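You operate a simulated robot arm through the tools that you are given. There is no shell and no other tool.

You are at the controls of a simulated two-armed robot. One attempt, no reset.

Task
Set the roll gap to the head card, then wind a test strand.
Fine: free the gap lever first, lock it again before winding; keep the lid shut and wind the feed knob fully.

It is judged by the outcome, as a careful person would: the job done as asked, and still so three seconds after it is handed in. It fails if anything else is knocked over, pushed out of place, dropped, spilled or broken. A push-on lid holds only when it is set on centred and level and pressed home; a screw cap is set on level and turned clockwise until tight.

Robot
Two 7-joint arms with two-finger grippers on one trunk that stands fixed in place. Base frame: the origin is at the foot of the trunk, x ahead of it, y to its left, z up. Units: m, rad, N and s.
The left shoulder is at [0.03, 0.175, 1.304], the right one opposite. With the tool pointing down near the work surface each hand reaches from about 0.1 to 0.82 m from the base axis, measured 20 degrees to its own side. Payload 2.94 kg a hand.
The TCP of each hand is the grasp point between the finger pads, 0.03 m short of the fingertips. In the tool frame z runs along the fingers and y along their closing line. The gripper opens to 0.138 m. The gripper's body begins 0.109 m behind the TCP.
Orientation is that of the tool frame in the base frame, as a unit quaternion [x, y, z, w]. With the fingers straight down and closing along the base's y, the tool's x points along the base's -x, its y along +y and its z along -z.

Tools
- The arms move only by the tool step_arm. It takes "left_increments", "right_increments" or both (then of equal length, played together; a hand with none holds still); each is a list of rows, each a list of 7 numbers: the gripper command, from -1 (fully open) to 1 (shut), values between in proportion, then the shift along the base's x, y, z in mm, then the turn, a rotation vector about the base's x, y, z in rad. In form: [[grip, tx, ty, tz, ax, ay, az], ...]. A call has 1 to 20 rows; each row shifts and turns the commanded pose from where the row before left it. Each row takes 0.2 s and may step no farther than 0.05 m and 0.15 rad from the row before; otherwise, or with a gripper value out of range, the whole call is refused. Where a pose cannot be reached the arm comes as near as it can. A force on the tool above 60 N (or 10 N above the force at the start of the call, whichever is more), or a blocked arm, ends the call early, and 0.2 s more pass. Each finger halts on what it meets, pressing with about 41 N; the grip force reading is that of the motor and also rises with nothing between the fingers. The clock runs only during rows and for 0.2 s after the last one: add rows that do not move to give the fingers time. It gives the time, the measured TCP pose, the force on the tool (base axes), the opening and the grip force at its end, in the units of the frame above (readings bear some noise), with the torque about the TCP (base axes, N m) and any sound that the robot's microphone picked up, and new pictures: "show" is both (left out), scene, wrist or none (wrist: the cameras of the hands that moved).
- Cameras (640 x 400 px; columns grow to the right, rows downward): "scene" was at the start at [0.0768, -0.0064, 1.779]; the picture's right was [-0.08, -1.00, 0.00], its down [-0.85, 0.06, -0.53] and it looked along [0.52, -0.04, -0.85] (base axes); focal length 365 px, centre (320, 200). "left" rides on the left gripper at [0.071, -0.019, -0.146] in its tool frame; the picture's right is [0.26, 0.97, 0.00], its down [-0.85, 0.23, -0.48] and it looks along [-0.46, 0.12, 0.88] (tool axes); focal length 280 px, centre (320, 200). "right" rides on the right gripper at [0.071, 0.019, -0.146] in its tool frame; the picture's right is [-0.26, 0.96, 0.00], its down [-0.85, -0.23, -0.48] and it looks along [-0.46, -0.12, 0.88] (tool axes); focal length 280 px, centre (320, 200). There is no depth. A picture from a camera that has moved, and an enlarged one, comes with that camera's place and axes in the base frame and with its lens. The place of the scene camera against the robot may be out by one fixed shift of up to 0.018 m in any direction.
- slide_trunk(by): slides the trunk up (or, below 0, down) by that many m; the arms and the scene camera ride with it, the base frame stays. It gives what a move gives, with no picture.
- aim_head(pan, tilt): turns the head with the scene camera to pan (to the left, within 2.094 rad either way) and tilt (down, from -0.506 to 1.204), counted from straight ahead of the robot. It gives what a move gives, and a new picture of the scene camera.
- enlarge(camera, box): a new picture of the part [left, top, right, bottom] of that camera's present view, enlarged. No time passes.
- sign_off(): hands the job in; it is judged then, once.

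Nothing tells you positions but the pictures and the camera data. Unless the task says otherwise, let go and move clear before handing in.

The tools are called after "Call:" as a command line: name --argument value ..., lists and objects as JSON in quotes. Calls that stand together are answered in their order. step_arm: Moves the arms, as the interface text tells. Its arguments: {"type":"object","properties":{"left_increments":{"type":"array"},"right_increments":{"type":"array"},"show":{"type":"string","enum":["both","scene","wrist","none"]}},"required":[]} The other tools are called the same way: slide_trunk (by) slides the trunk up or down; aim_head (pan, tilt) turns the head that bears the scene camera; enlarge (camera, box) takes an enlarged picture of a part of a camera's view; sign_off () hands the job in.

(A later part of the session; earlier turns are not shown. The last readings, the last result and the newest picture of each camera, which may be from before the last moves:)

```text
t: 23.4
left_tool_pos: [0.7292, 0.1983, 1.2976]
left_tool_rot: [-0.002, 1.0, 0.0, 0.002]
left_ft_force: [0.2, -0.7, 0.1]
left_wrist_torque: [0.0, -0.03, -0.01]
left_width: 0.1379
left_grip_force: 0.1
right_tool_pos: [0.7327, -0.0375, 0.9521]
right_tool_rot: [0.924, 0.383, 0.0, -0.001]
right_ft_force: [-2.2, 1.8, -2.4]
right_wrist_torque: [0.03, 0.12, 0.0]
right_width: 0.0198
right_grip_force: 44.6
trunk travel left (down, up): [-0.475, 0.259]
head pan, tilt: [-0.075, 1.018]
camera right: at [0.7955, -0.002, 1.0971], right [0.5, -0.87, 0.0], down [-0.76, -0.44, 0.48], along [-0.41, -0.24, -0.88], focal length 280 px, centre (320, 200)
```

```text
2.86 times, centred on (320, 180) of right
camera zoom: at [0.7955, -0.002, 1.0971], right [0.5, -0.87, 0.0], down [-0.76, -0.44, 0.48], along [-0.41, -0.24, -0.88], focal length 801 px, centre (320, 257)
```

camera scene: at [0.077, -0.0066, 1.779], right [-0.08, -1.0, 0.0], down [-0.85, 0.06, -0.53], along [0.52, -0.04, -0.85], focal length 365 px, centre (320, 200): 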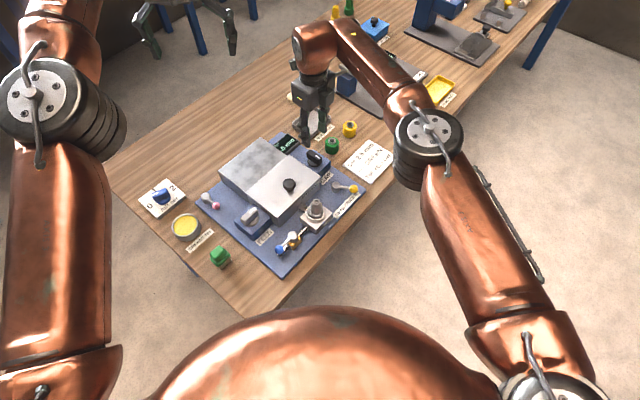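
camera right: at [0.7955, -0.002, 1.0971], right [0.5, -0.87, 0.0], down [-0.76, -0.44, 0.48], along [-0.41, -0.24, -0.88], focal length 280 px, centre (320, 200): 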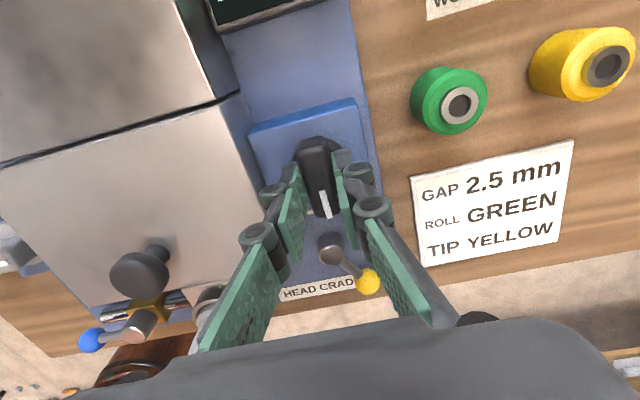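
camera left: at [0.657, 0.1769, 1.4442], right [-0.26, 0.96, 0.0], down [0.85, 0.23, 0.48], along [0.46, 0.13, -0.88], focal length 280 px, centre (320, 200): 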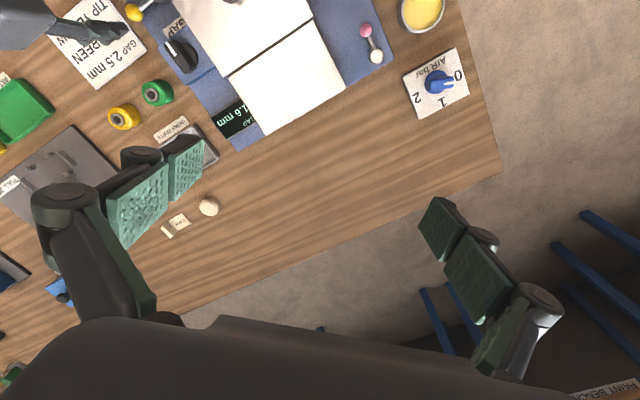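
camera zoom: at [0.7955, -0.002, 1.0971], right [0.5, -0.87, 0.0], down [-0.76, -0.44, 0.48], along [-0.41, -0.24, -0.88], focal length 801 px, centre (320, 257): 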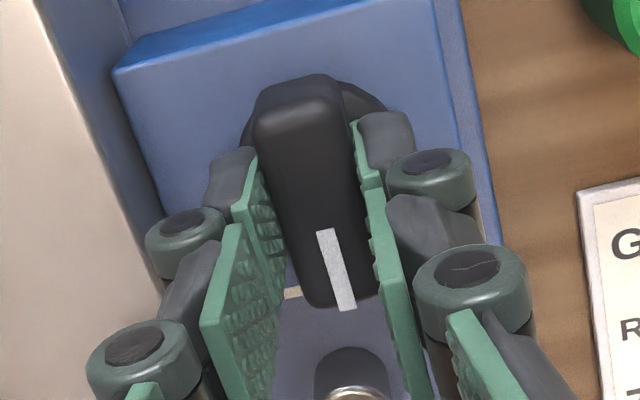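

The bar is now gripped (20 mm wide). I'll turn it clockwise by 0.2 rad and read the display.

Call:
step_arm --right_increments '[[1, 0, 0, 0, 0, 0, -0.1], [1, 0, 0, 0, 0, 0, -0.1], [1, 0, 0, 0, 0, 0, 0]]' --show "wrist"

Call:
enlarge --camera "left" --box '[120, 0, 280, 140]'

```text
t: 24.2
left_tool_pos: [0.7292, 0.1984, 1.2967]
left_tool_rot: [-0.002, 1.0, 0.0, 0.002]
left_ft_force: [0.7, 0.7, -0.2]
left_wrist_torque: [0.0, 0.02, 0.01]
left_width: 0.1376
left_grip_force: 0.0
right_tool_pos: [0.7326, -0.0381, 0.9519]
right_tool_rot: [0.958, 0.288, 0.0, 0.0]
right_ft_force: [2.3, 2.1, 5.0]
right_wrist_torque: [-0.64, 0.98, 0.0]
right_width: 0.0195
right_grip_force: 44.1
trunk travel left (down, up): [-0.475, 0.259]
head pan, tilt: [-0.075, 1.018]
camera right: at [0.8013, -0.0157, 1.0972], right [0.31, -0.95, 0.0], down [-0.83, -0.28, 0.48], along [-0.45, -0.15, -0.88], focal length 280 px, centre (320, 200)
```

right: 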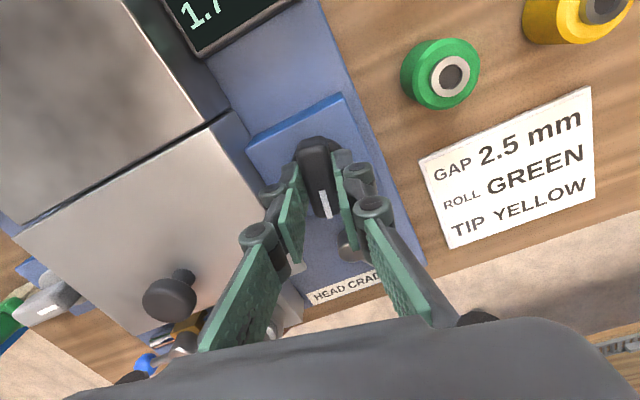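

```text
2.86 times, centred on (200, 70) of left
camera zoom: at [0.6579, 0.1784, 1.4435], right [-0.26, 0.96, 0.0], down [0.85, 0.23, 0.48], along [0.46, 0.12, -0.88], focal length 801 px, centre (663, 571)
```

zoom: 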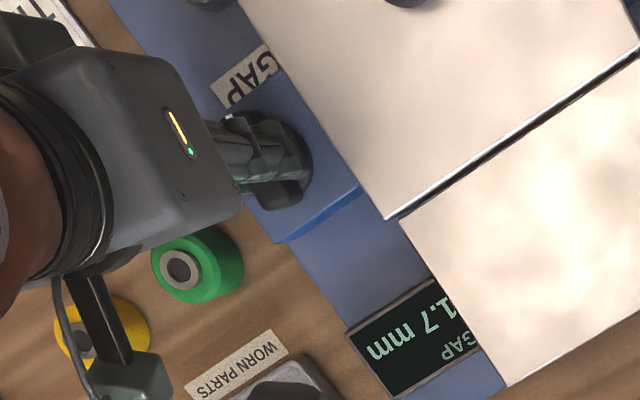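

Clockwise raises it: now 1.7 mm. The lock is free and the direction is right; I'll continue another 0.5 rad and read again.

Call:
step_arm --right_increments '[[1, 0, 0, 0, 0, 0, -0.1], [1, 0, 0, 0, 0, 0, -0.1], [1, 0, 0, 0, 0, 0, -0.1], [1, 0, 0, 0, 0, 0, -0.1], [1, 0, 0, 0, 0, 0, -0.1], [1, 0, 0, 0, 0, 0, 0]]' --show "wrist"

Call:
enlarge --camera "left" --box '[120, 0, 280, 140]'

```text
t: 25.6
left_tool_pos: [0.7288, 0.1976, 1.2983]
left_tool_rot: [-0.001, 1.0, -0.001, 0.002]
left_ft_force: [0.5, -0.4, 0.9]
left_wrist_torque: [0.04, 0.03, 0.0]
left_width: 0.1377
left_grip_force: 0.2
right_tool_pos: [0.7327, -0.0384, 0.9532]
right_tool_rot: [0.999, 0.042, 0.002, 0.0]
right_ft_force: [12.3, -1.9, 19.1]
right_wrist_torque: [-0.14, 0.13, 0.03]
right_width: 0.0194
right_grip_force: 44.9
trunk travel left (down, up): [-0.475, 0.259]
head pan, tilt: [-0.075, 1.018]
camera right: at [0.8033, -0.0527, 1.0973], right [-0.18, -0.98, 0.0], down [-0.87, 0.16, 0.47], along [-0.46, 0.09, -0.88], focal length 280 px, centre (320, 200)
```

right: 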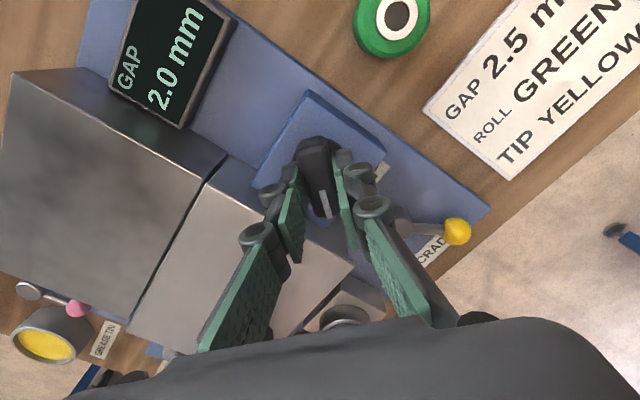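

```text
2.86 times, centred on (200, 70) of left
camera zoom: at [0.6576, 0.1776, 1.4438], right [-0.26, 0.96, 0.0], down [0.85, 0.23, 0.48], along [0.46, 0.13, -0.88], focal length 801 px, centre (663, 571)
```

zoom: 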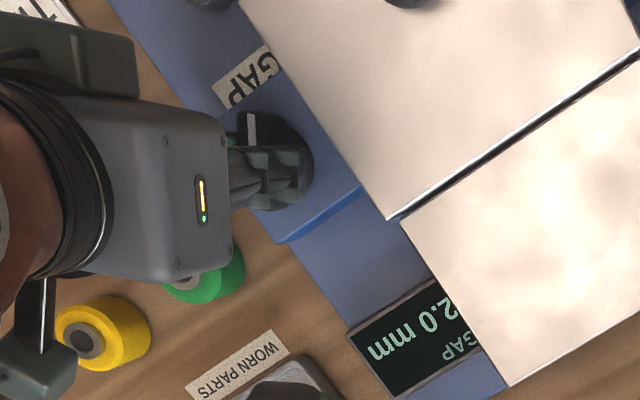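

It reads 2.0 mm after 0.70 rad, so about 0.57 mm per rad. I'll turn another 0.6 rad.

Call:
step_arm --right_increments '[[1, 0, 0, 0, 0, 0, -0.1], [1, 0, 0, 0, 0, 0, -0.1], [1, 0, 0, 0, 0, 0, -0.1], [1, 0, 0, 0, 0, 0, -0.1], [1, 0, 0, 0, 0, 0, -0.1], [1, 0, 0, 0, 0, 0, -0.1], [1, 0, 0, 0, 0, 0, 0]]' --show "wrist"

Call:
enlarge --camera "left" --box '[120, 0, 280, 140]'

```text
t: 27.2
left_tool_pos: [0.7291, 0.1975, 1.2975]
left_tool_rot: [-0.001, 1.0, -0.001, 0.001]
left_ft_force: [-0.7, 1.0, 0.9]
left_wrist_torque: [-0.03, -0.04, 0.01]
left_width: 0.1379
left_grip_force: 0.0
right_tool_pos: [0.7324, -0.0395, 0.9517]
right_tool_rot: [0.967, -0.256, 0.0, -0.001]
right_ft_force: [10.6, -0.9, 13.4]
right_wrist_torque: [-0.49, -1.12, -0.02]
right_width: 0.0195
right_grip_force: 44.4
trunk travel left (down, up): [-0.475, 0.259]
head pan, tilt: [-0.075, 1.018]
camera right: at [0.7834, -0.0916, 1.097], right [-0.7, -0.71, 0.0], down [-0.63, 0.62, 0.48], along [-0.34, 0.34, -0.88], focal length 280 px, centre (320, 200)
```

right: 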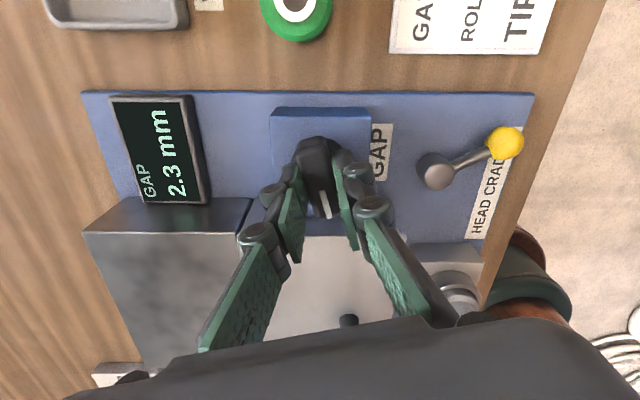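

```text
2.86 times, centred on (200, 70) of left
camera zoom: at [0.6577, 0.1781, 1.4436], right [-0.26, 0.96, 0.0], down [0.85, 0.23, 0.48], along [0.46, 0.13, -0.88], focal length 801 px, centre (663, 571)
```

zoom: 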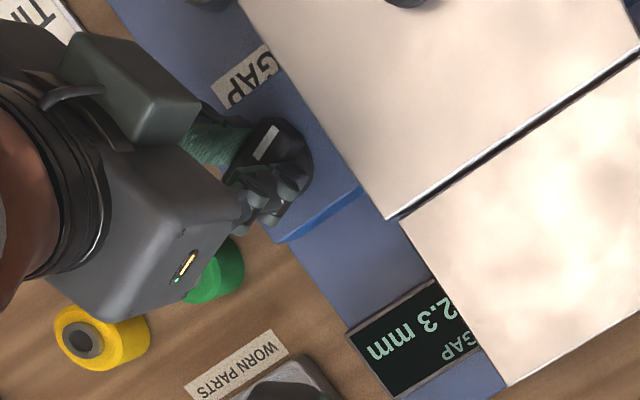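

2.3 mm now. I'll step on more carefully with readings at each move.

Call:
step_arm --right_increments '[[1, 0, 0, 0, 0, 0, -0.1], [1, 0, 0, 0, 0, 0, -0.1], [1, 0, 0, 0, 0, 0, -0.05], [1, 0, 0, 0, 0, 0, 0]]' --show "wrist"

```text
t: 28.2
left_tool_pos: [0.7292, 0.1974, 1.2984]
left_tool_rot: [-0.001, 1.0, -0.001, 0.002]
left_ft_force: [0.3, -0.3, -0.2]
left_wrist_torque: [0.02, 0.0, 0.03]
left_width: 0.1381
left_grip_force: 0.1
right_tool_pos: [0.7318, -0.0399, 0.9521]
right_tool_rot: [0.928, -0.374, 0.0, -0.001]
right_ft_force: [11.3, -0.1, 14.8]
right_wrist_torque: [0.12, -0.08, -0.06]
right_width: 0.0194
right_grip_force: 44.9
trunk travel left (down, up): [-0.475, 0.259]
head pan, tilt: [-0.075, 1.018]
camera right: at [0.7688, -0.1031, 1.097], right [-0.86, -0.51, 0.0], down [-0.45, 0.75, 0.48], along [-0.24, 0.41, -0.88], focal length 280 px, centre (320, 200)
```

right: 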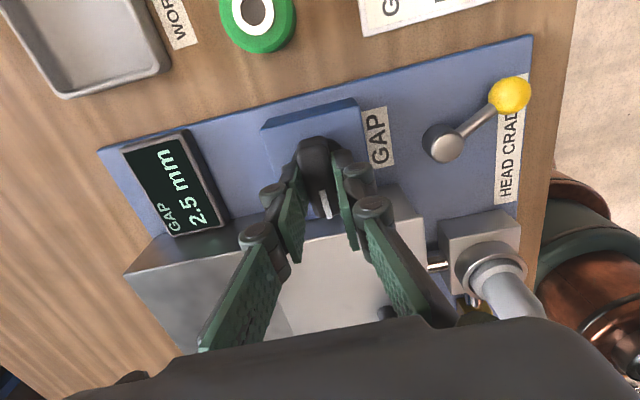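

The display reads 2.5 mm. The readings fit 0.01 mm per degree, so about one degree more should centre it. I'll nudge, then check the reading.

Call:
step_arm --right_increments '[[1, 0, 0, 0, 0, 0, -0.02], [1, 0, 0, 0, 0, 0, 0], [1, 0, 0, 0, 0, 0, 0]]' --show "wrist"

Call:
enlarge --camera "right" --box '[100, 100, 260, 250]'

```text
t: 29.0
left_tool_pos: [0.7304, 0.1983, 1.2968]
left_tool_rot: [-0.002, 1.0, -0.001, 0.001]
left_ft_force: [-0.6, 0.7, 0.0]
left_wrist_torque: [-0.03, 0.01, -0.01]
left_width: 0.1376
left_grip_force: 0.0
right_tool_pos: [0.7312, -0.0397, 0.9516]
right_tool_rot: [0.924, -0.383, 0.001, -0.001]
right_ft_force: [11.2, -1.0, 13.0]
right_wrist_torque: [0.21, -0.13, 0.0]
right_width: 0.0194
right_grip_force: 45.0
trunk travel left (down, up): [-0.475, 0.259]
head pan, tilt: [-0.075, 1.018]
camera right: at [0.7675, -0.1037, 1.097], right [-0.87, -0.5, 0.0], down [-0.44, 0.76, 0.48], along [-0.24, 0.41, -0.88], focal length 280 px, centre (320, 200)
```

right: 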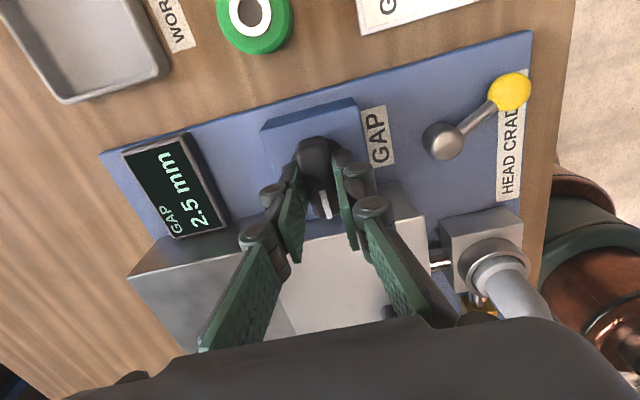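

```text
2.67 times, centred on (180, 175) of right
camera zoom: at [0.7675, -0.1037, 1.097], right [-0.87, -0.5, 0.0], down [-0.44, 0.76, 0.48], along [-0.24, 0.41, -0.88], focal length 748 px, centre (693, 267)
```

zoom: 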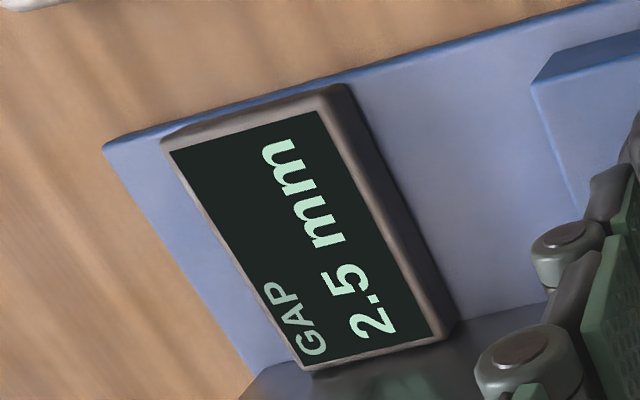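

2.5 mm is steady at a 90° turn. I'll release the knob and rise straight up, then confirm the reading held.

Call:
step_arm --right_increments '[[0.5, 0, 0, 0, 0, 0, 0], [0.4, 0, 0, 0, 0, 0, 0], [0.4, 0, 0, 25, 0, 0, 0], [0.3, 0, 0, 40, 0, 0, 0], [0.3, 0, 0, 40, 0, 0, 0], [0.3, 0, 0, 0, 0, 0, 0]]' --show "both"

```text
t: 30.4
left_tool_pos: [0.7297, 0.1993, 1.2968]
left_tool_rot: [-0.002, 1.0, 0.0, 0.001]
left_ft_force: [0.7, 0.9, -0.6]
left_wrist_torque: [0.0, -0.01, 0.0]
left_width: 0.1381
left_grip_force: 0.0
right_tool_pos: [0.7297, -0.0385, 1.0561]
right_tool_rot: [0.924, -0.382, 0.0, -0.001]
right_ft_force: [0.3, 0.1, -1.0]
right_wrist_torque: [0.02, 0.0, -0.02]
right_width: 0.0485
right_grip_force: 0.1
trunk travel left (down, up): [-0.475, 0.259]
head pan, tilt: [-0.075, 1.018]
camera scene: at [0.0777, -0.0063, 1.7789], right [-0.08, -1.0, 0.0], down [-0.85, 0.06, -0.53], along [0.52, -0.04, -0.85], focal length 365 px, centre (320, 200)
camera right: at [0.7653, -0.1021, 1.2013], right [-0.87, -0.5, 0.0], down [-0.44, 0.76, 0.48], along [-0.24, 0.41, -0.88], focal length 280 px, centre (320, 200)
```

scene: 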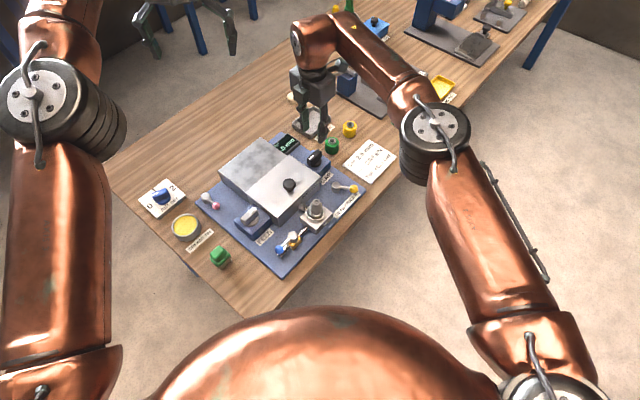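
right: 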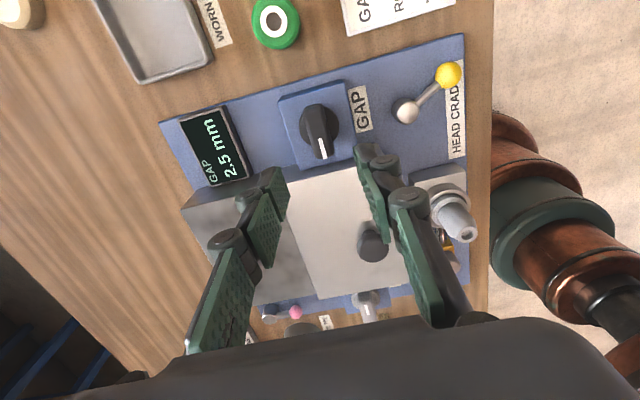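

The gap holds at 2.5 mm with the knob released. Next I'll return to the yellow ball, now around (0.639, -0.146), to lock the lever again.

Call:
step_arm --right_increments '[[0.2, -6.1, -7.2, 0, 0, 0, 0.14], [0.2, -6.1, -7.2, 0, 0, 0, 0.14], [0.2, -6.1, -7.2, 0, 0, 0, 0.14], [0.2, -6.1, -7.2, 0, 0, 0, 0.14], [0.2, -6.1, -7.2, 0, 0, 0, 0.14], [0.2, -6.1, -7.2, 0, 0, 0, 0.14], [0.2, -6.1, -7.2, 0, 0, 0, 0.14], [0.2, -6.1, -7.2, 0, 0, 0, 0.14], [0.2, -6.1, -7.2, 0, 0, 0, 0.14], [0.2, -6.1, -7.2, 0, 0, 0, 0.14], [0.2, -6.1, -7.2, 0, 0, 0, 0.14], [0.2, -6.1, -7.2, 0, 0, 0, 0.14], [0.2, -6.1, -7.2, 0, 0, 0, 0.14], [0.2, -6.1, -7.2, 0, 0, 0, 0.14], [0.2, -6.1, -7.2, 0, 0, 0, 0.14], [0.2, 0, 0, 0, 0, 0, 0]]' --show "wrist"

```text
t: 33.8
left_tool_pos: [0.7306, 0.1985, 1.2983]
left_tool_rot: [-0.001, 1.0, -0.001, 0.001]
left_ft_force: [0.8, 0.1, -1.0]
left_wrist_torque: [0.0, 0.0, 0.04]
left_width: 0.138
left_grip_force: 0.1
right_tool_pos: [0.6407, -0.1471, 1.0572]
right_tool_rot: [0.791, 0.611, -0.001, 0.0]
right_ft_force: [0.1, -0.1, -0.3]
right_wrist_torque: [0.01, -0.05, -0.04]
right_width: 0.0555
right_grip_force: 0.0
trunk travel left (down, up): [-0.475, 0.259]
head pan, tilt: [-0.075, 1.018]
camera right: at [0.6758, -0.0842, 1.2018], right [0.87, -0.5, 0.0], down [-0.44, -0.76, 0.48], along [-0.24, -0.41, -0.88], focal length 280 px, centre (320, 200)
```

right: 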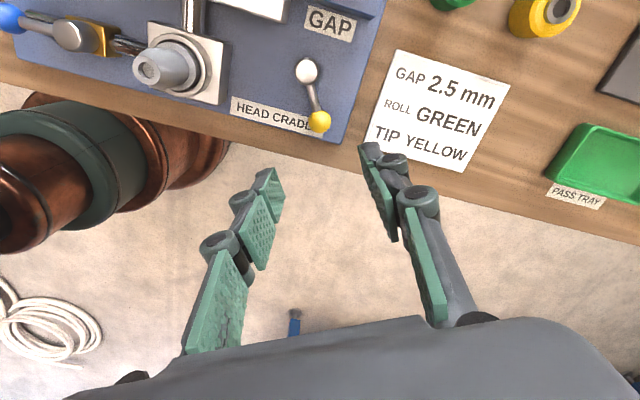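

The ball is at about (0.639, -0.144). Descending to straddle it.

Call:
step_arm --right_increments '[[0.2, -0.5, 1, -45, 0, 0, 0], [0.2, -0.5, 1, -45, 0, 0, 0], [0.2, 0, 0, -35, 0, 0, 0], [0.2, 0, 0, -21, 0, 0, 0], [0.4, 0, 0, 0, 0, 0, 0], [0.5, 0, 0, 0, 0, 0, 0]]' --show "wrist"

```text
t: 35.2
left_tool_pos: [0.7298, 0.1982, 1.2977]
left_tool_rot: [-0.002, 1.0, 0.0, 0.002]
left_ft_force: [0.4, 0.3, -0.1]
left_wrist_torque: [0.01, 0.01, 0.0]
left_width: 0.138
left_grip_force: 0.0
right_tool_pos: [0.6402, -0.1427, 0.9116]
right_tool_rot: [0.792, 0.611, -0.001, -0.001]
right_ft_force: [0.0, -0.6, 0.2]
right_wrist_torque: [0.03, 0.0, -0.02]
right_width: 0.0345
right_grip_force: 0.0
trunk travel left (down, up): [-0.475, 0.259]
head pan, tilt: [-0.075, 1.018]
camera right: at [0.6765, -0.0797, 1.056], right [0.87, -0.5, 0.0], down [-0.44, -0.76, 0.48], along [-0.24, -0.41, -0.88], focal length 280 px, centre (320, 200)
```

right: 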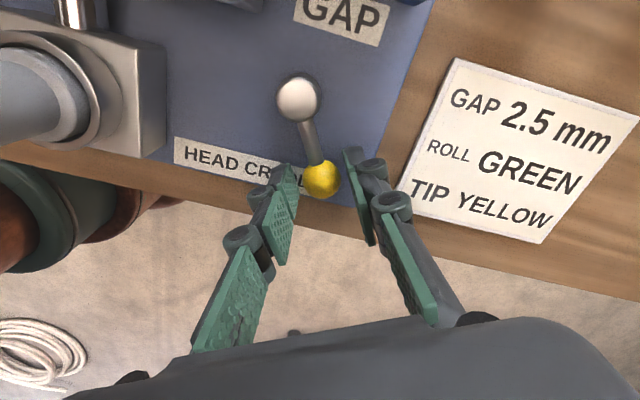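

The ball is between the pads. I'll swing it back counter-clockwise along the arc.

Call:
step_arm --right_increments '[[0.5, 6.1, -3.9, 0, 0, 0, 0.122], [0.5, 6.2, -1.9, 0, 0, 0, 0.122], [0.5, 6.4, 0.4, 0, 0, 0, 0.122], [0.5, 6.3, 1.2, 0, 0, 0, 0.122], [0.5, 6.1, 1.9, 0, 0, 0, 0.122], [0.5, 5.8, 2.6, 0, 0, 0, 0.122], [0.5, 5.5, 3.4, 0, 0, 0, 0.122], [0.5, 0, 0, 0, 0, 0, 0]]' --show "wrist"

```text
t: 37.0
left_tool_pos: [0.7289, 0.1974, 1.2989]
left_tool_rot: [-0.002, 1.0, 0.0, 0.002]
left_ft_force: [0.0, 0.1, 0.0]
left_wrist_torque: [0.01, 0.04, -0.02]
left_width: 0.1379
left_grip_force: 0.1
right_tool_pos: [0.6831, -0.1409, 0.9113]
right_tool_rot: [0.466, 0.885, 0.0, -0.001]
right_ft_force: [0.4, 0.5, 0.0]
right_wrist_torque: [0.01, 0.01, 0.02]
right_width: 0.0346
right_grip_force: 0.1
trunk travel left (down, up): [-0.475, 0.259]
head pan, tilt: [-0.075, 1.018]
camera right: at [0.6575, -0.0725, 1.056], right [0.94, 0.33, 0.0], down [0.29, -0.83, 0.48], along [0.15, -0.45, -0.88], focal length 280 px, centre (320, 200)
```

right: 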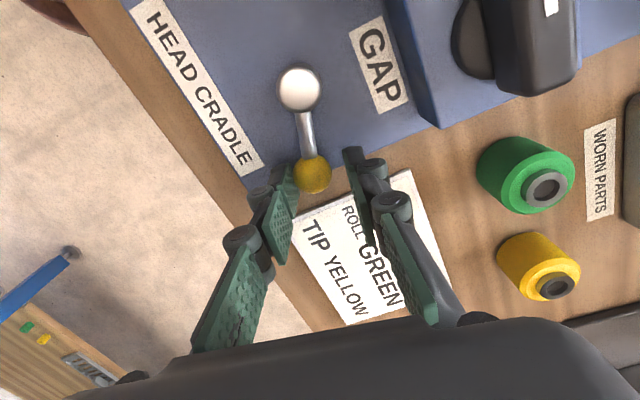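

Following freely. A few more steps to bring it to its stop.

Call:
step_arm --right_increments '[[0.5, 4.8, 3.6, 0, 0, 0, 0.08], [0.5, 4.2, 4.2, 0, 0, 0, 0.08], [0.5, 2.0, 2.3, 0, 0, 0, 0], [0.5, 1.4, 1.4, 0, 0, 0, 0], [0.5, 0, 0, 0, 0, 0, 0]]' --show "wrist"

```text
t: 38.2
left_tool_pos: [0.7294, 0.1986, 1.2986]
left_tool_rot: [-0.001, 1.0, -0.001, 0.001]
left_ft_force: [0.2, -0.2, 0.1]
left_wrist_torque: [-0.01, -0.01, -0.01]
left_width: 0.1381
left_grip_force: 0.0
right_tool_pos: [0.6947, -0.1305, 0.9093]
right_tool_rot: [0.395, 0.919, 0.0, 0.0]
right_ft_force: [0.5, 1.0, 0.3]
right_wrist_torque: [-0.03, 0.04, 0.01]
right_width: 0.0346
right_grip_force: 0.1
trunk travel left (down, up): [-0.475, 0.259]
head pan, tilt: [-0.075, 1.018]
camera right: at [0.6587, -0.0656, 1.0546], right [0.88, 0.47, 0.0], down [0.42, -0.77, 0.48], along [0.22, -0.42, -0.88], focal length 280 px, centre (320, 200)
```

right: 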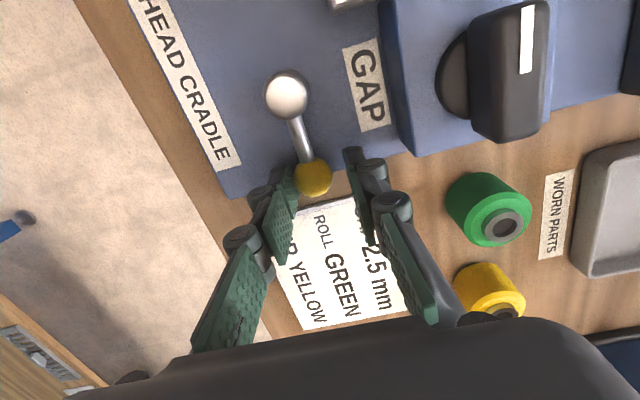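

Nearly home. I'll press it a little further until it meets the stop as before.

Call:
step_arm --right_increments '[[0.5, 1.0, 1.0, 0, 0, 0, 0], [0.5, 1.0, 1.0, 0, 0, 0, 0], [0.5, 1.0, 1.0, 0, 0, 0, 0], [0.5, 0, 0, 0, 0, 0, 0]]' --show "wrist"

```text
t: 39.2
left_tool_pos: [0.7288, 0.1972, 1.2981]
left_tool_rot: [-0.001, 1.0, -0.001, 0.002]
left_ft_force: [-0.6, 0.4, 0.3]
left_wrist_torque: [0.01, 0.04, -0.03]
left_width: 0.1377
left_grip_force: 0.0
right_tool_pos: [0.6971, -0.1279, 0.9101]
right_tool_rot: [0.395, 0.919, -0.001, 0.0]
right_ft_force: [-5.1, -4.2, -2.6]
right_wrist_torque: [-0.04, 0.08, 0.0]
right_width: 0.0386
right_grip_force: 2.9
trunk travel left (down, up): [-0.475, 0.259]
head pan, tilt: [-0.075, 1.018]
camera right: at [0.6615, -0.064, 1.0548], right [0.88, 0.47, 0.0], down [0.42, -0.77, 0.48], along [0.22, -0.42, -0.88], focal length 280 px, centre (320, 200)
```

right: 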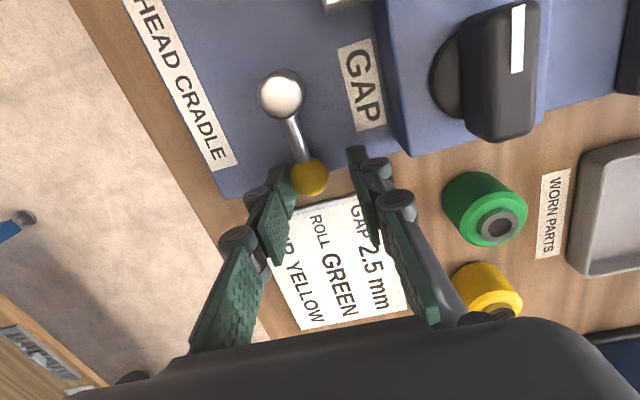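

It's at the stop (about 7 N). One slightly firmer press to be sure, then I'll back off, open and rise clear.

Call:
step_arm --right_increments '[[0.55, 1.2, 1.2, 0, 0, 0, 0], [0.6, 1.2, 1.2, 0, 0, 0, 0], [0.6, 0, 0, 0, 0, 0, 0]]' --show "none"

Call:
step_arm --right_increments '[[0.4, -4, -4, 0, 0, 0, 0], [0.2, -1.5, -1.5, 0, 0, 0, 0], [0.2, 0, 0, 0, 0, 0, 0], [0.2, 0, 0, 40, 0, 0, 0], [0.2, 0, 0, 50, 0, 0, 0], [0.2, 0, 0, 0, 0, 0, 0]]'

Call:
enlarge --camera "left" --box '[120, 0, 280, 140]'

```text
t: 40.0
left_tool_pos: [0.7282, 0.1963, 1.2997]
left_tool_rot: [-0.002, 1.0, -0.001, 0.003]
left_ft_force: [0.5, 0.0, -0.9]
left_wrist_torque: [-0.01, -0.04, -0.01]
left_width: 0.1379
left_grip_force: 0.0
right_tool_pos: [0.6994, -0.127, 0.9107]
right_tool_rot: [0.396, 0.918, -0.002, -0.002]
right_ft_force: [-16.8, -14.0, -4.3]
right_wrist_torque: [-0.19, 0.43, 0.04]
right_width: 0.0419
right_grip_force: 11.1
trunk travel left (down, up): [-0.475, 0.259]
head pan, tilt: [-0.075, 1.018]
```

```text
t: 41.4
left_tool_pos: [0.7296, 0.1984, 1.2974]
left_tool_rot: [-0.002, 1.0, -0.001, 0.002]
left_ft_force: [0.8, -0.5, 0.1]
left_wrist_torque: [0.0, 0.04, 0.01]
left_width: 0.1378
left_grip_force: 0.0
right_tool_pos: [0.6949, -0.1322, 1.0011]
right_tool_rot: [0.395, 0.919, -0.002, -0.001]
right_ft_force: [1.1, -0.7, -0.5]
right_wrist_torque: [-0.01, 0.03, 0.01]
right_width: 0.0554
right_grip_force: 0.0
trunk travel left (down, up): [-0.475, 0.259]
head pan, tilt: [-0.075, 1.018]
camera scene: at [0.0778, -0.0063, 1.7789], right [-0.08, -1.0, 0.0], down [-0.85, 0.06, -0.53], along [0.52, -0.04, -0.85], focal length 365 px, centre (320, 200)
camera right: at [0.6596, -0.0675, 1.1462], right [0.88, 0.47, 0.0], down [0.42, -0.77, 0.48], along [0.22, -0.42, -0.88], focal length 280 px, centre (320, 200)
```

scene: 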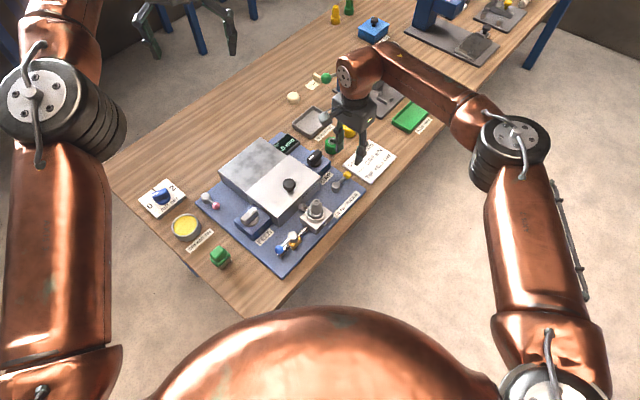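
right: 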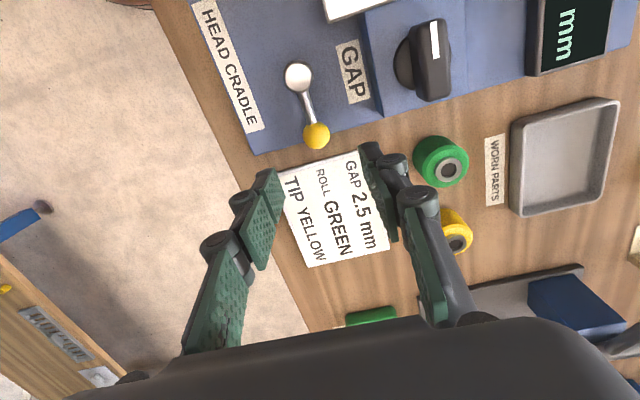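

```text
2.86 times, centred on (200, 70) of left
camera zoom: at [0.6585, 0.1777, 1.4431], right [-0.26, 0.96, 0.0], down [0.85, 0.23, 0.48], along [0.46, 0.13, -0.88], focal length 801 px, centre (663, 571)
```

zoom: 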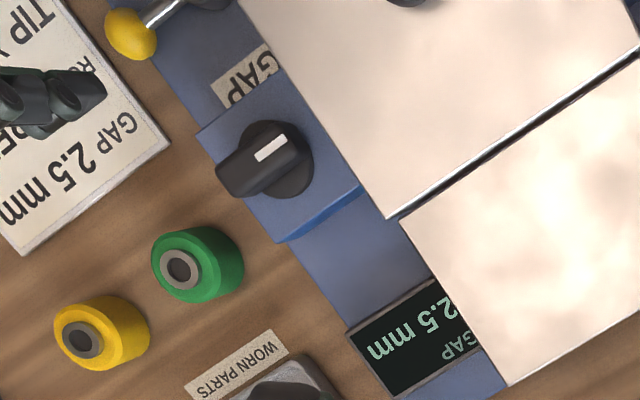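

The lever is locked again and the gap still shows 2.5 mm. Now I'll pull the right hand back out of the way and bring the left hand above the FEED knob, turned to fit its bar.

Call:
step_arm --left_increments '[[-0.5, -10.6, -3.2, -13.9, 0, 0, 0.1386], [-0.3, -10.6, -3.2, -13.9, 0, 0, 0.1386], [0.2, -10.6, -3.2, -13.9, 0, 0, 0.1386], [0.2, -10.6, -3.2, -13.9, 0, 0, 0.1386], [0.2, -10.6, -3.2, -13.9, 0, 0, 0.1386], [0.2, -10.6, -3.2, -13.9, 0, 0, 0.1386], [0.2, -10.6, -3.2, -13.9, 0, 0, 0.1386], [0.2, -10.6, -3.2, -13.9, 0, 0, 0.1386], [0.2, -10.6, -3.2, -13.9, 0, 0, 0.1386], [0.2, -10.6, -3.2, -13.9, 0, 0, 0.1386], [0.2, -10.6, -3.2, -13.9, 0, 0, 0.1386], [0.2, -10.6, -3.2, -13.9, 0, 0, 0.1386], [0.2, -10.6, -3.2, -13.9, 0, 0, 0.1386], [0.2, -10.6, -3.2, -13.9, 0, 0, 0.1386], [0.2, -10.6, -3.2, -13.9, 0, 0, 0.1386], [0.2, -10.6, -3.2, -13.9, 0, 0, 0.1386], [0.2, -10.6, -3.2, -13.9, 0, 0, 0.1386], [0.2, 0, 0, 0, 0, 0, 0]]' --right_increments '[[0.2, 0, 0, 30, 0, 0, 0], [0.2, 0, 0, 30, 0, 0, 0], [0.2, 0, 0, 30, 0, 0, 0], [0.2, 0, 0, 30, 0, 0, 0], [0.2, 0, -10, 20, 0, 0, 0], [0.2, 0, -10, 10, 0, 0, 0], [0.2, -10, -12, 0, 0, 0, 0], [0.2, -10, -12, 0, 0, 0, 0], [0.2, -10, -12, 0, 0, 0, 0], [0.2, -10, -12, 0, 0, 0, 0], [0.2, -10, -12, 0, 0, 0, 0], [0.2, -10, -12, 0, 0, 0, 0], [0.2, -10, -12, 0, 0, 0, 0], [0.2, -10, -12, 0, 0, 0, 0], [0.2, -10, -12, 0, 0, 0, 0], [0.2, -10, -12, 0, 0, 0, 0], [0.2, -10, -12, 0, 0, 0, 0], [0.2, 0, 0, 0, 0, 0, 0]]'

```text
t: 45.2
left_tool_pos: [0.5505, 0.1453, 1.0608]
left_tool_rot: [0.924, -0.382, 0.0, 0.0]
left_ft_force: [-0.1, 0.7, 0.3]
left_wrist_torque: [0.01, 0.01, 0.0]
left_width: 0.0555
left_grip_force: 0.1
right_tool_pos: [0.5846, -0.2832, 1.1512]
right_tool_rot: [0.394, 0.919, -0.001, -0.002]
right_ft_force: [-0.3, -0.1, 0.3]
right_wrist_torque: [0.01, 0.02, 0.0]
right_width: 0.0552
right_grip_force: 0.1
trunk travel left (down, up): [-0.475, 0.259]
head pan, tilt: [-0.075, 1.018]
camera scene: at [0.0773, -0.006, 1.7789], right [-0.08, -1.0, 0.0], down [-0.85, 0.06, -0.53], along [0.52, -0.04, -0.85], focal length 365 px, centre (320, 200)
camera right: at [0.5486, -0.2182, 1.2951], right [0.88, 0.47, 0.0], down [0.42, -0.77, 0.48], along [0.22, -0.42, -0.88], focal length 280 px, centre (320, 200)
camera left: at [0.6135, 0.1066, 1.2073], right [-0.5, -0.87, 0.0], down [-0.76, 0.44, 0.48], along [-0.41, 0.24, -0.88], focal length 280 px, centre (320, 200)
```

scene: 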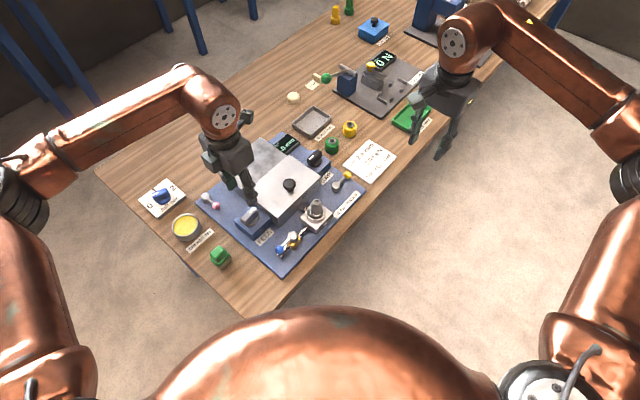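
right: 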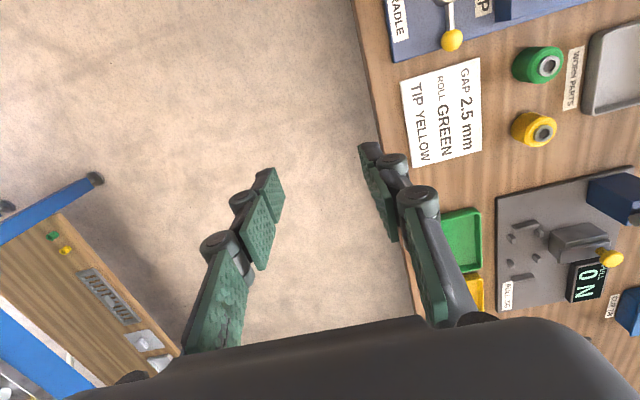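
left: 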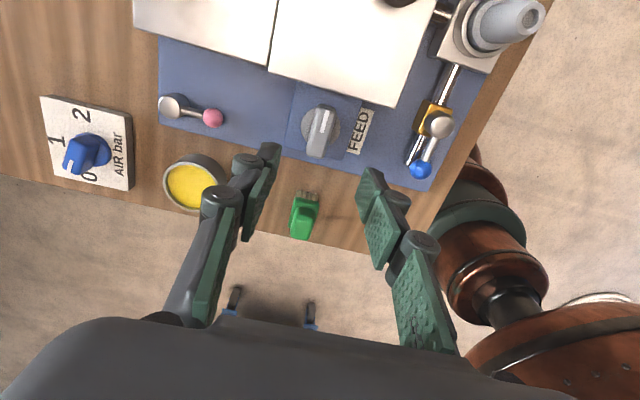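

Call:
enlarge --camera "left" --box '[250, 70, 390, 180]'

```text
3.64 times, centred on (320, 125) of left
camera zoom: at [0.6135, 0.1066, 1.2073], right [-0.5, -0.87, 0.0], down [-0.76, 0.44, 0.48], along [-0.41, 0.24, -0.88], focal length 1020 px, centre (320, 473)
```

zoom: 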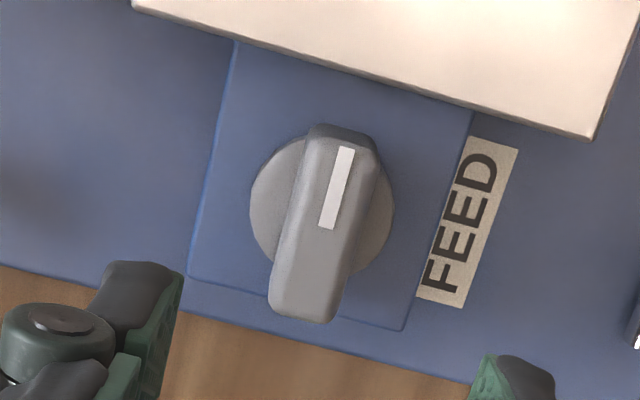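

The FEED knob centre is at about (0.550, 0.143), with its bar lined up with my fingers. I'll descend to the same height that worked on the GAP knob and close.

Call:
step_arm --left_increments '[[0.2, 0, -1, -40, 0, 0, 0], [0.2, 0, -1, -40, 0, 0, 0], [0.2, 0, 0, -20, 0, 0, 0], [0.2, 0, 0, -8, 0, 0, 0], [0.2, 0, 0, 0, 0, 0, 0], [1, 0, 0, 0, 0, 0, 0], [1, 0, 0, 0, 0, 0, 0], [1, 0, 0, 0, 0, 0, 0], [1, 0, 0, 0, 0, 0, 0]]' --show "wrist"

Call:
enlarge --camera "left" --box '[240, 110, 400, 250]'

```text
t: 47.2
left_tool_pos: [0.5502, 0.1438, 0.9541]
left_tool_rot: [0.924, -0.382, 0.001, -0.001]
left_ft_force: [3.6, 2.0, -1.4]
left_wrist_torque: [0.02, -0.18, -0.02]
left_width: 0.0195
left_grip_force: 44.8
right_tool_pos: [0.5852, -0.2833, 1.1498]
right_tool_rot: [0.396, 0.918, -0.002, 0.0]
right_ft_force: [-0.2, -0.1, 0.7]
right_wrist_torque: [-0.02, 0.04, -0.02]
right_width: 0.0552
right_grip_force: 0.1
trunk travel left (down, up): [-0.475, 0.259]
head pan, tilt: [-0.075, 1.018]
camera left: at [0.6136, 0.1053, 1.1001], right [-0.5, -0.87, 0.0], down [-0.76, 0.44, 0.48], along [-0.41, 0.24, -0.88], focal length 280 px, centre (320, 200)
```

left: 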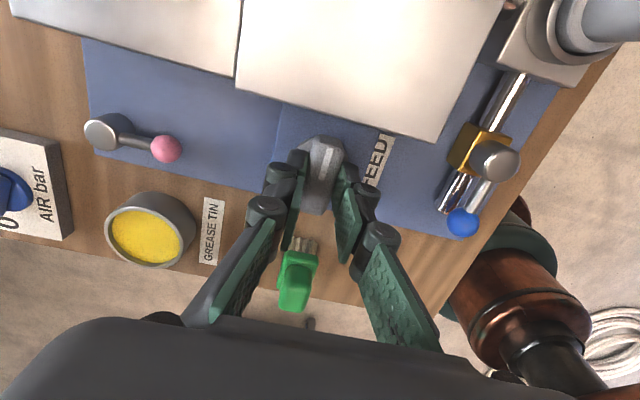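

```text
2.86 times, centred on (320, 180) of left
camera zoom: at [0.6136, 0.1053, 1.1001], right [-0.5, -0.87, 0.0], down [-0.76, 0.44, 0.48], along [-0.41, 0.24, -0.88], focal length 801 px, centre (320, 257)
```

zoom: 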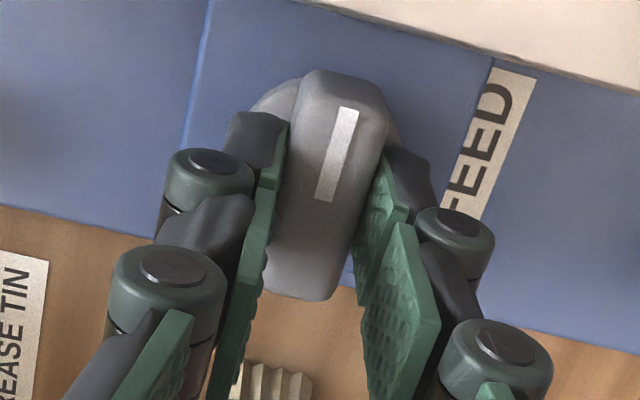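

The FEED bar is gripped. I'll turn it clockwise a little and check the reaction.

Call:
step_arm --left_increments '[[1, 0, 0, 0, 0, 0, -0.1], [1, 0, 0, 0, 0, 0, -0.1], [1, 0, 0, 0, 0, 0, -0.1], [1, 0, 0, 0, 0, 0, 0]]' --show "both"

```text
t: 48.2
left_tool_pos: [0.55, 0.1434, 0.954]
left_tool_rot: [0.856, -0.517, -0.001, -0.001]
left_ft_force: [5.9, 3.1, -13.1]
left_wrist_torque: [-0.45, -0.57, -0.01]
left_width: 0.0197
left_grip_force: 44.6
right_tool_pos: [0.5855, -0.2822, 1.1495]
right_tool_rot: [0.395, 0.919, -0.002, -0.002]
right_ft_force: [0.4, 0.1, -0.4]
right_wrist_torque: [-0.03, -0.03, 0.04]
right_width: 0.055
right_grip_force: 0.1
trunk travel left (down, up): [-0.475, 0.259]
head pan, tilt: [-0.075, 1.018]
camera scene: at [0.0791, -0.0057, 1.7788], right [-0.08, -1.0, 0.0], down [-0.85, 0.06, -0.52], along [0.52, -0.04, -0.85], focal length 365 px, centre (320, 200)
camera left: at [0.5999, 0.0879, 1.1], right [-0.73, -0.68, 0.0], down [-0.6, 0.64, 0.48], along [-0.33, 0.35, -0.88], focal length 280 px, centre (320, 200)
```

scene: 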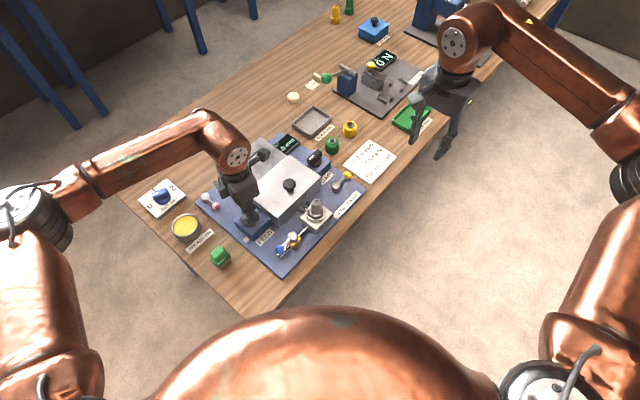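
left: 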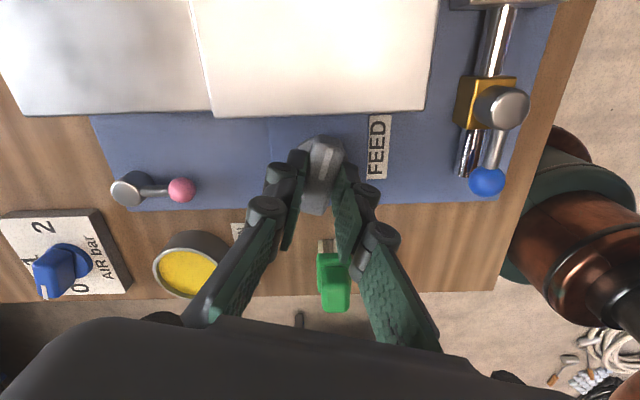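

The knob turns with the hand. Continuing clockwise.

Call:
step_arm --left_increments '[[1, 0, 0, 0, 0, 0, -0.12], [1, 0, 0, 0, 0, 0, -0.12], [1, 0, 0, 0, 0, 0, -0.12], [1, 0, 0, 0, 0, 0, -0.12], [1, 0, 0, 0, 0, 0, -0.12], [1, 0, 0, 0, 0, 0, -0.12], [1, 0, 0, 0, 0, 0, -0.12], [1, 0, 0, 0, 0, 0, -0.12], [1, 0, 0, 0, 0, 0, 0]]' --show "both"

```text
t: 50.2
left_tool_pos: [0.5487, 0.1431, 0.9546]
left_tool_rot: [-0.521, 0.853, 0.0, 0.0]
left_ft_force: [6.5, 7.4, -6.1]
left_wrist_torque: [0.54, -0.28, 0.0]
left_width: 0.0199
left_grip_force: 44.5
right_tool_pos: [0.5855, -0.2822, 1.1485]
right_tool_rot: [0.395, 0.919, -0.002, 0.0]
right_ft_force: [0.0, 0.2, 0.0]
right_wrist_torque: [0.01, 0.01, 0.02]
right_width: 0.0551
right_grip_force: 0.1
trunk travel left (down, up): [-0.475, 0.259]
head pan, tilt: [-0.075, 1.018]
camera scene: at [0.0783, -0.0054, 1.7789], right [-0.07, -1.0, 0.0], down [-0.85, 0.06, -0.52], along [0.52, -0.04, -0.85], focal length 365 px, centre (320, 200)
camera left: at [0.5336, 0.0701, 1.1002], right [-0.98, 0.21, 0.0], down [0.18, 0.86, 0.48], along [0.1, 0.46, -0.88], focal length 280 px, centre (320, 200)
```

scene: 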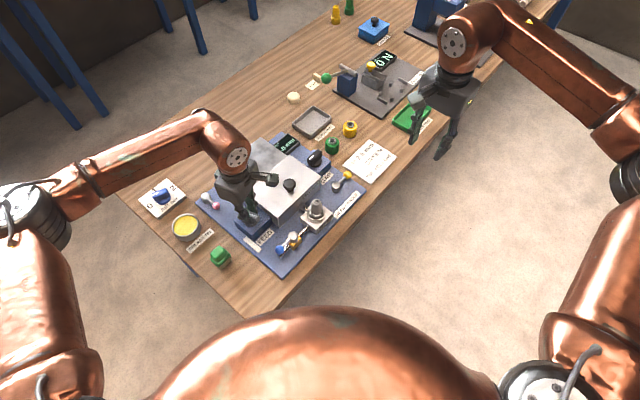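
left: 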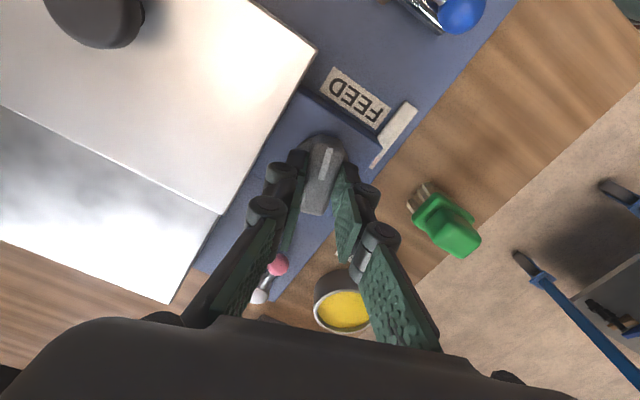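

A pale strand has appeared beside the FEED label, so clockwise winding is working. I'll zoom in to see it.

Call:
enlarge --camera "scene" --box '[190, 180, 350, 280]'

Call:
enlarge --camera "left" --box '[240, 50, 460, 250]'

```text
4.00 times, centred on (270, 230) of scene
camera zoom: at [0.0783, -0.0054, 1.7789], right [-0.07, -1.0, 0.0], down [-0.85, 0.06, -0.52], along [0.52, -0.04, -0.85], focal length 1459 px, centre (520, 80)
```

zoom: 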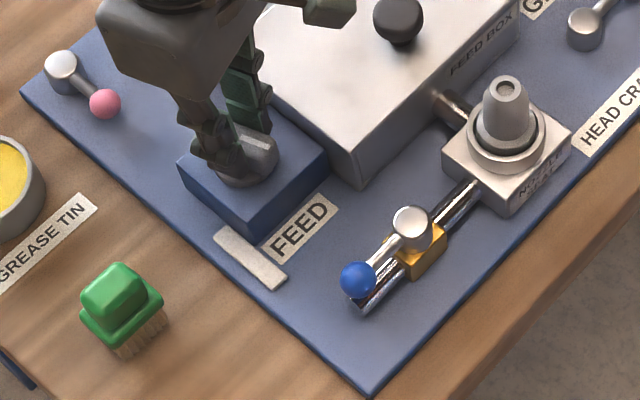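

```text
2.00 times, centred on (350, 150) of left
camera zoom: at [0.5336, 0.0701, 1.1002], right [-0.98, 0.21, 0.0], down [0.18, 0.86, 0.48], along [0.1, 0.46, -0.88], focal length 561 px, centre (260, 300)
```

zoom: 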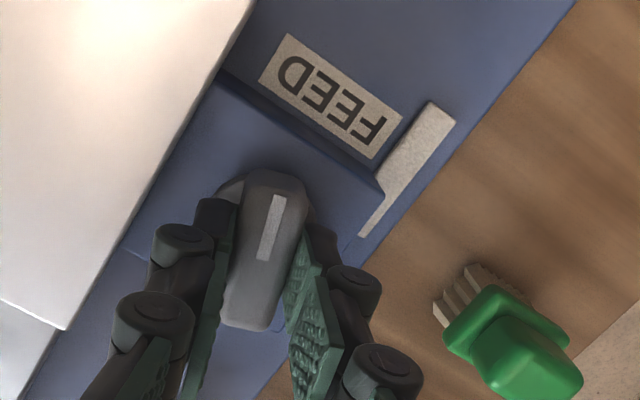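

The strand is forming on the mat by the FEED block. I'll keep winding clockwise toward the stop.

Call:
step_arm --left_increments '[[1, 0, 0, 0, 0, 0, -0.12], [1, 0, 0, 0, 0, 0, -0.12], [1, 0, 0, 0, 0, 0, -0.12], [1, 0, 0, 0, 0, 0, -0.12], [1, 0, 0, 0, 0, 0, -0.12], [1, 0, 0, 0, 0, 0, -0.12], [1, 0, 0, 0, 0, 0, 0]]' --show "both"

Call:
enlarge --camera "scene" --box '[190, 180, 350, 280]'

```text
t: 51.8
left_tool_pos: [0.5475, 0.1428, 0.954]
left_tool_rot: [-0.187, 0.982, 0.001, -0.002]
left_ft_force: [3.7, 10.6, -16.1]
left_wrist_torque: [0.67, -1.05, 0.01]
left_width: 0.0196
left_grip_force: 44.6
right_tool_pos: [0.5859, -0.2831, 1.1489]
right_tool_rot: [0.395, 0.919, -0.002, 0.0]
right_ft_force: [-1.3, -1.4, 0.7]
right_wrist_torque: [0.01, 0.01, -0.01]
right_width: 0.0551
right_grip_force: 0.0
trunk travel left (down, up): [-0.475, 0.259]
head pan, tilt: [-0.075, 1.018]
camera scene: at [0.0787, -0.0046, 1.7788], right [-0.07, -1.0, 0.0], down [-0.85, 0.06, -0.52], along [0.52, -0.04, -0.85], focal length 365 px, centre (320, 200)
camera left: at [0.4901, 0.0981, 1.1003], right [-0.6, 0.8, 0.0], down [0.71, 0.52, 0.47], along [0.38, 0.29, -0.88], focal length 280 px, centre (320, 200)
```

scene: 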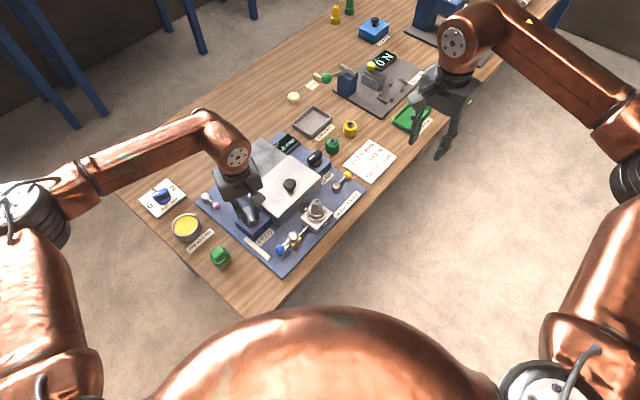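
left: 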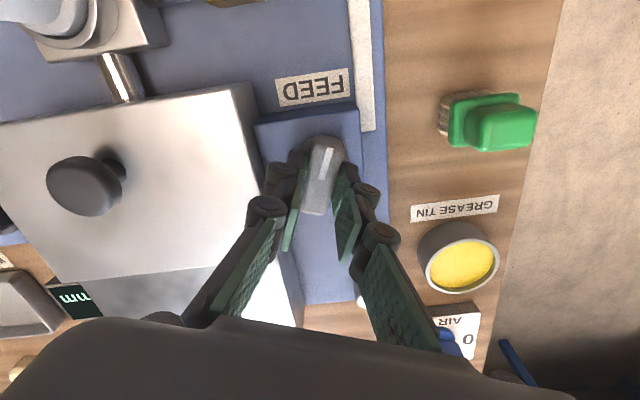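

```text
4.00 times, centred on (270, 230) of scene
camera zoom: at [0.0787, -0.0046, 1.7788], right [-0.07, -1.0, 0.0], down [-0.85, 0.06, -0.52], along [0.52, -0.04, -0.85], focal length 1459 px, centre (520, 80)
```

zoom: 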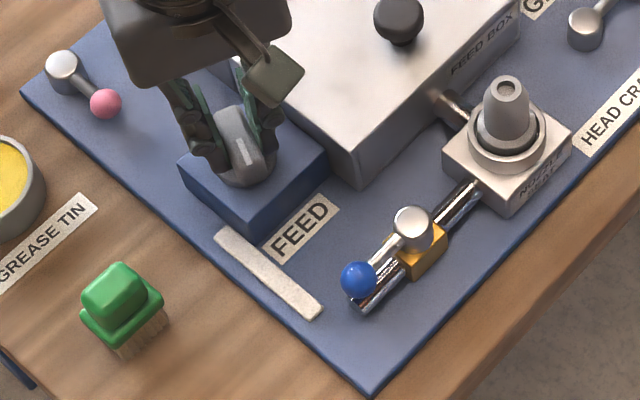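

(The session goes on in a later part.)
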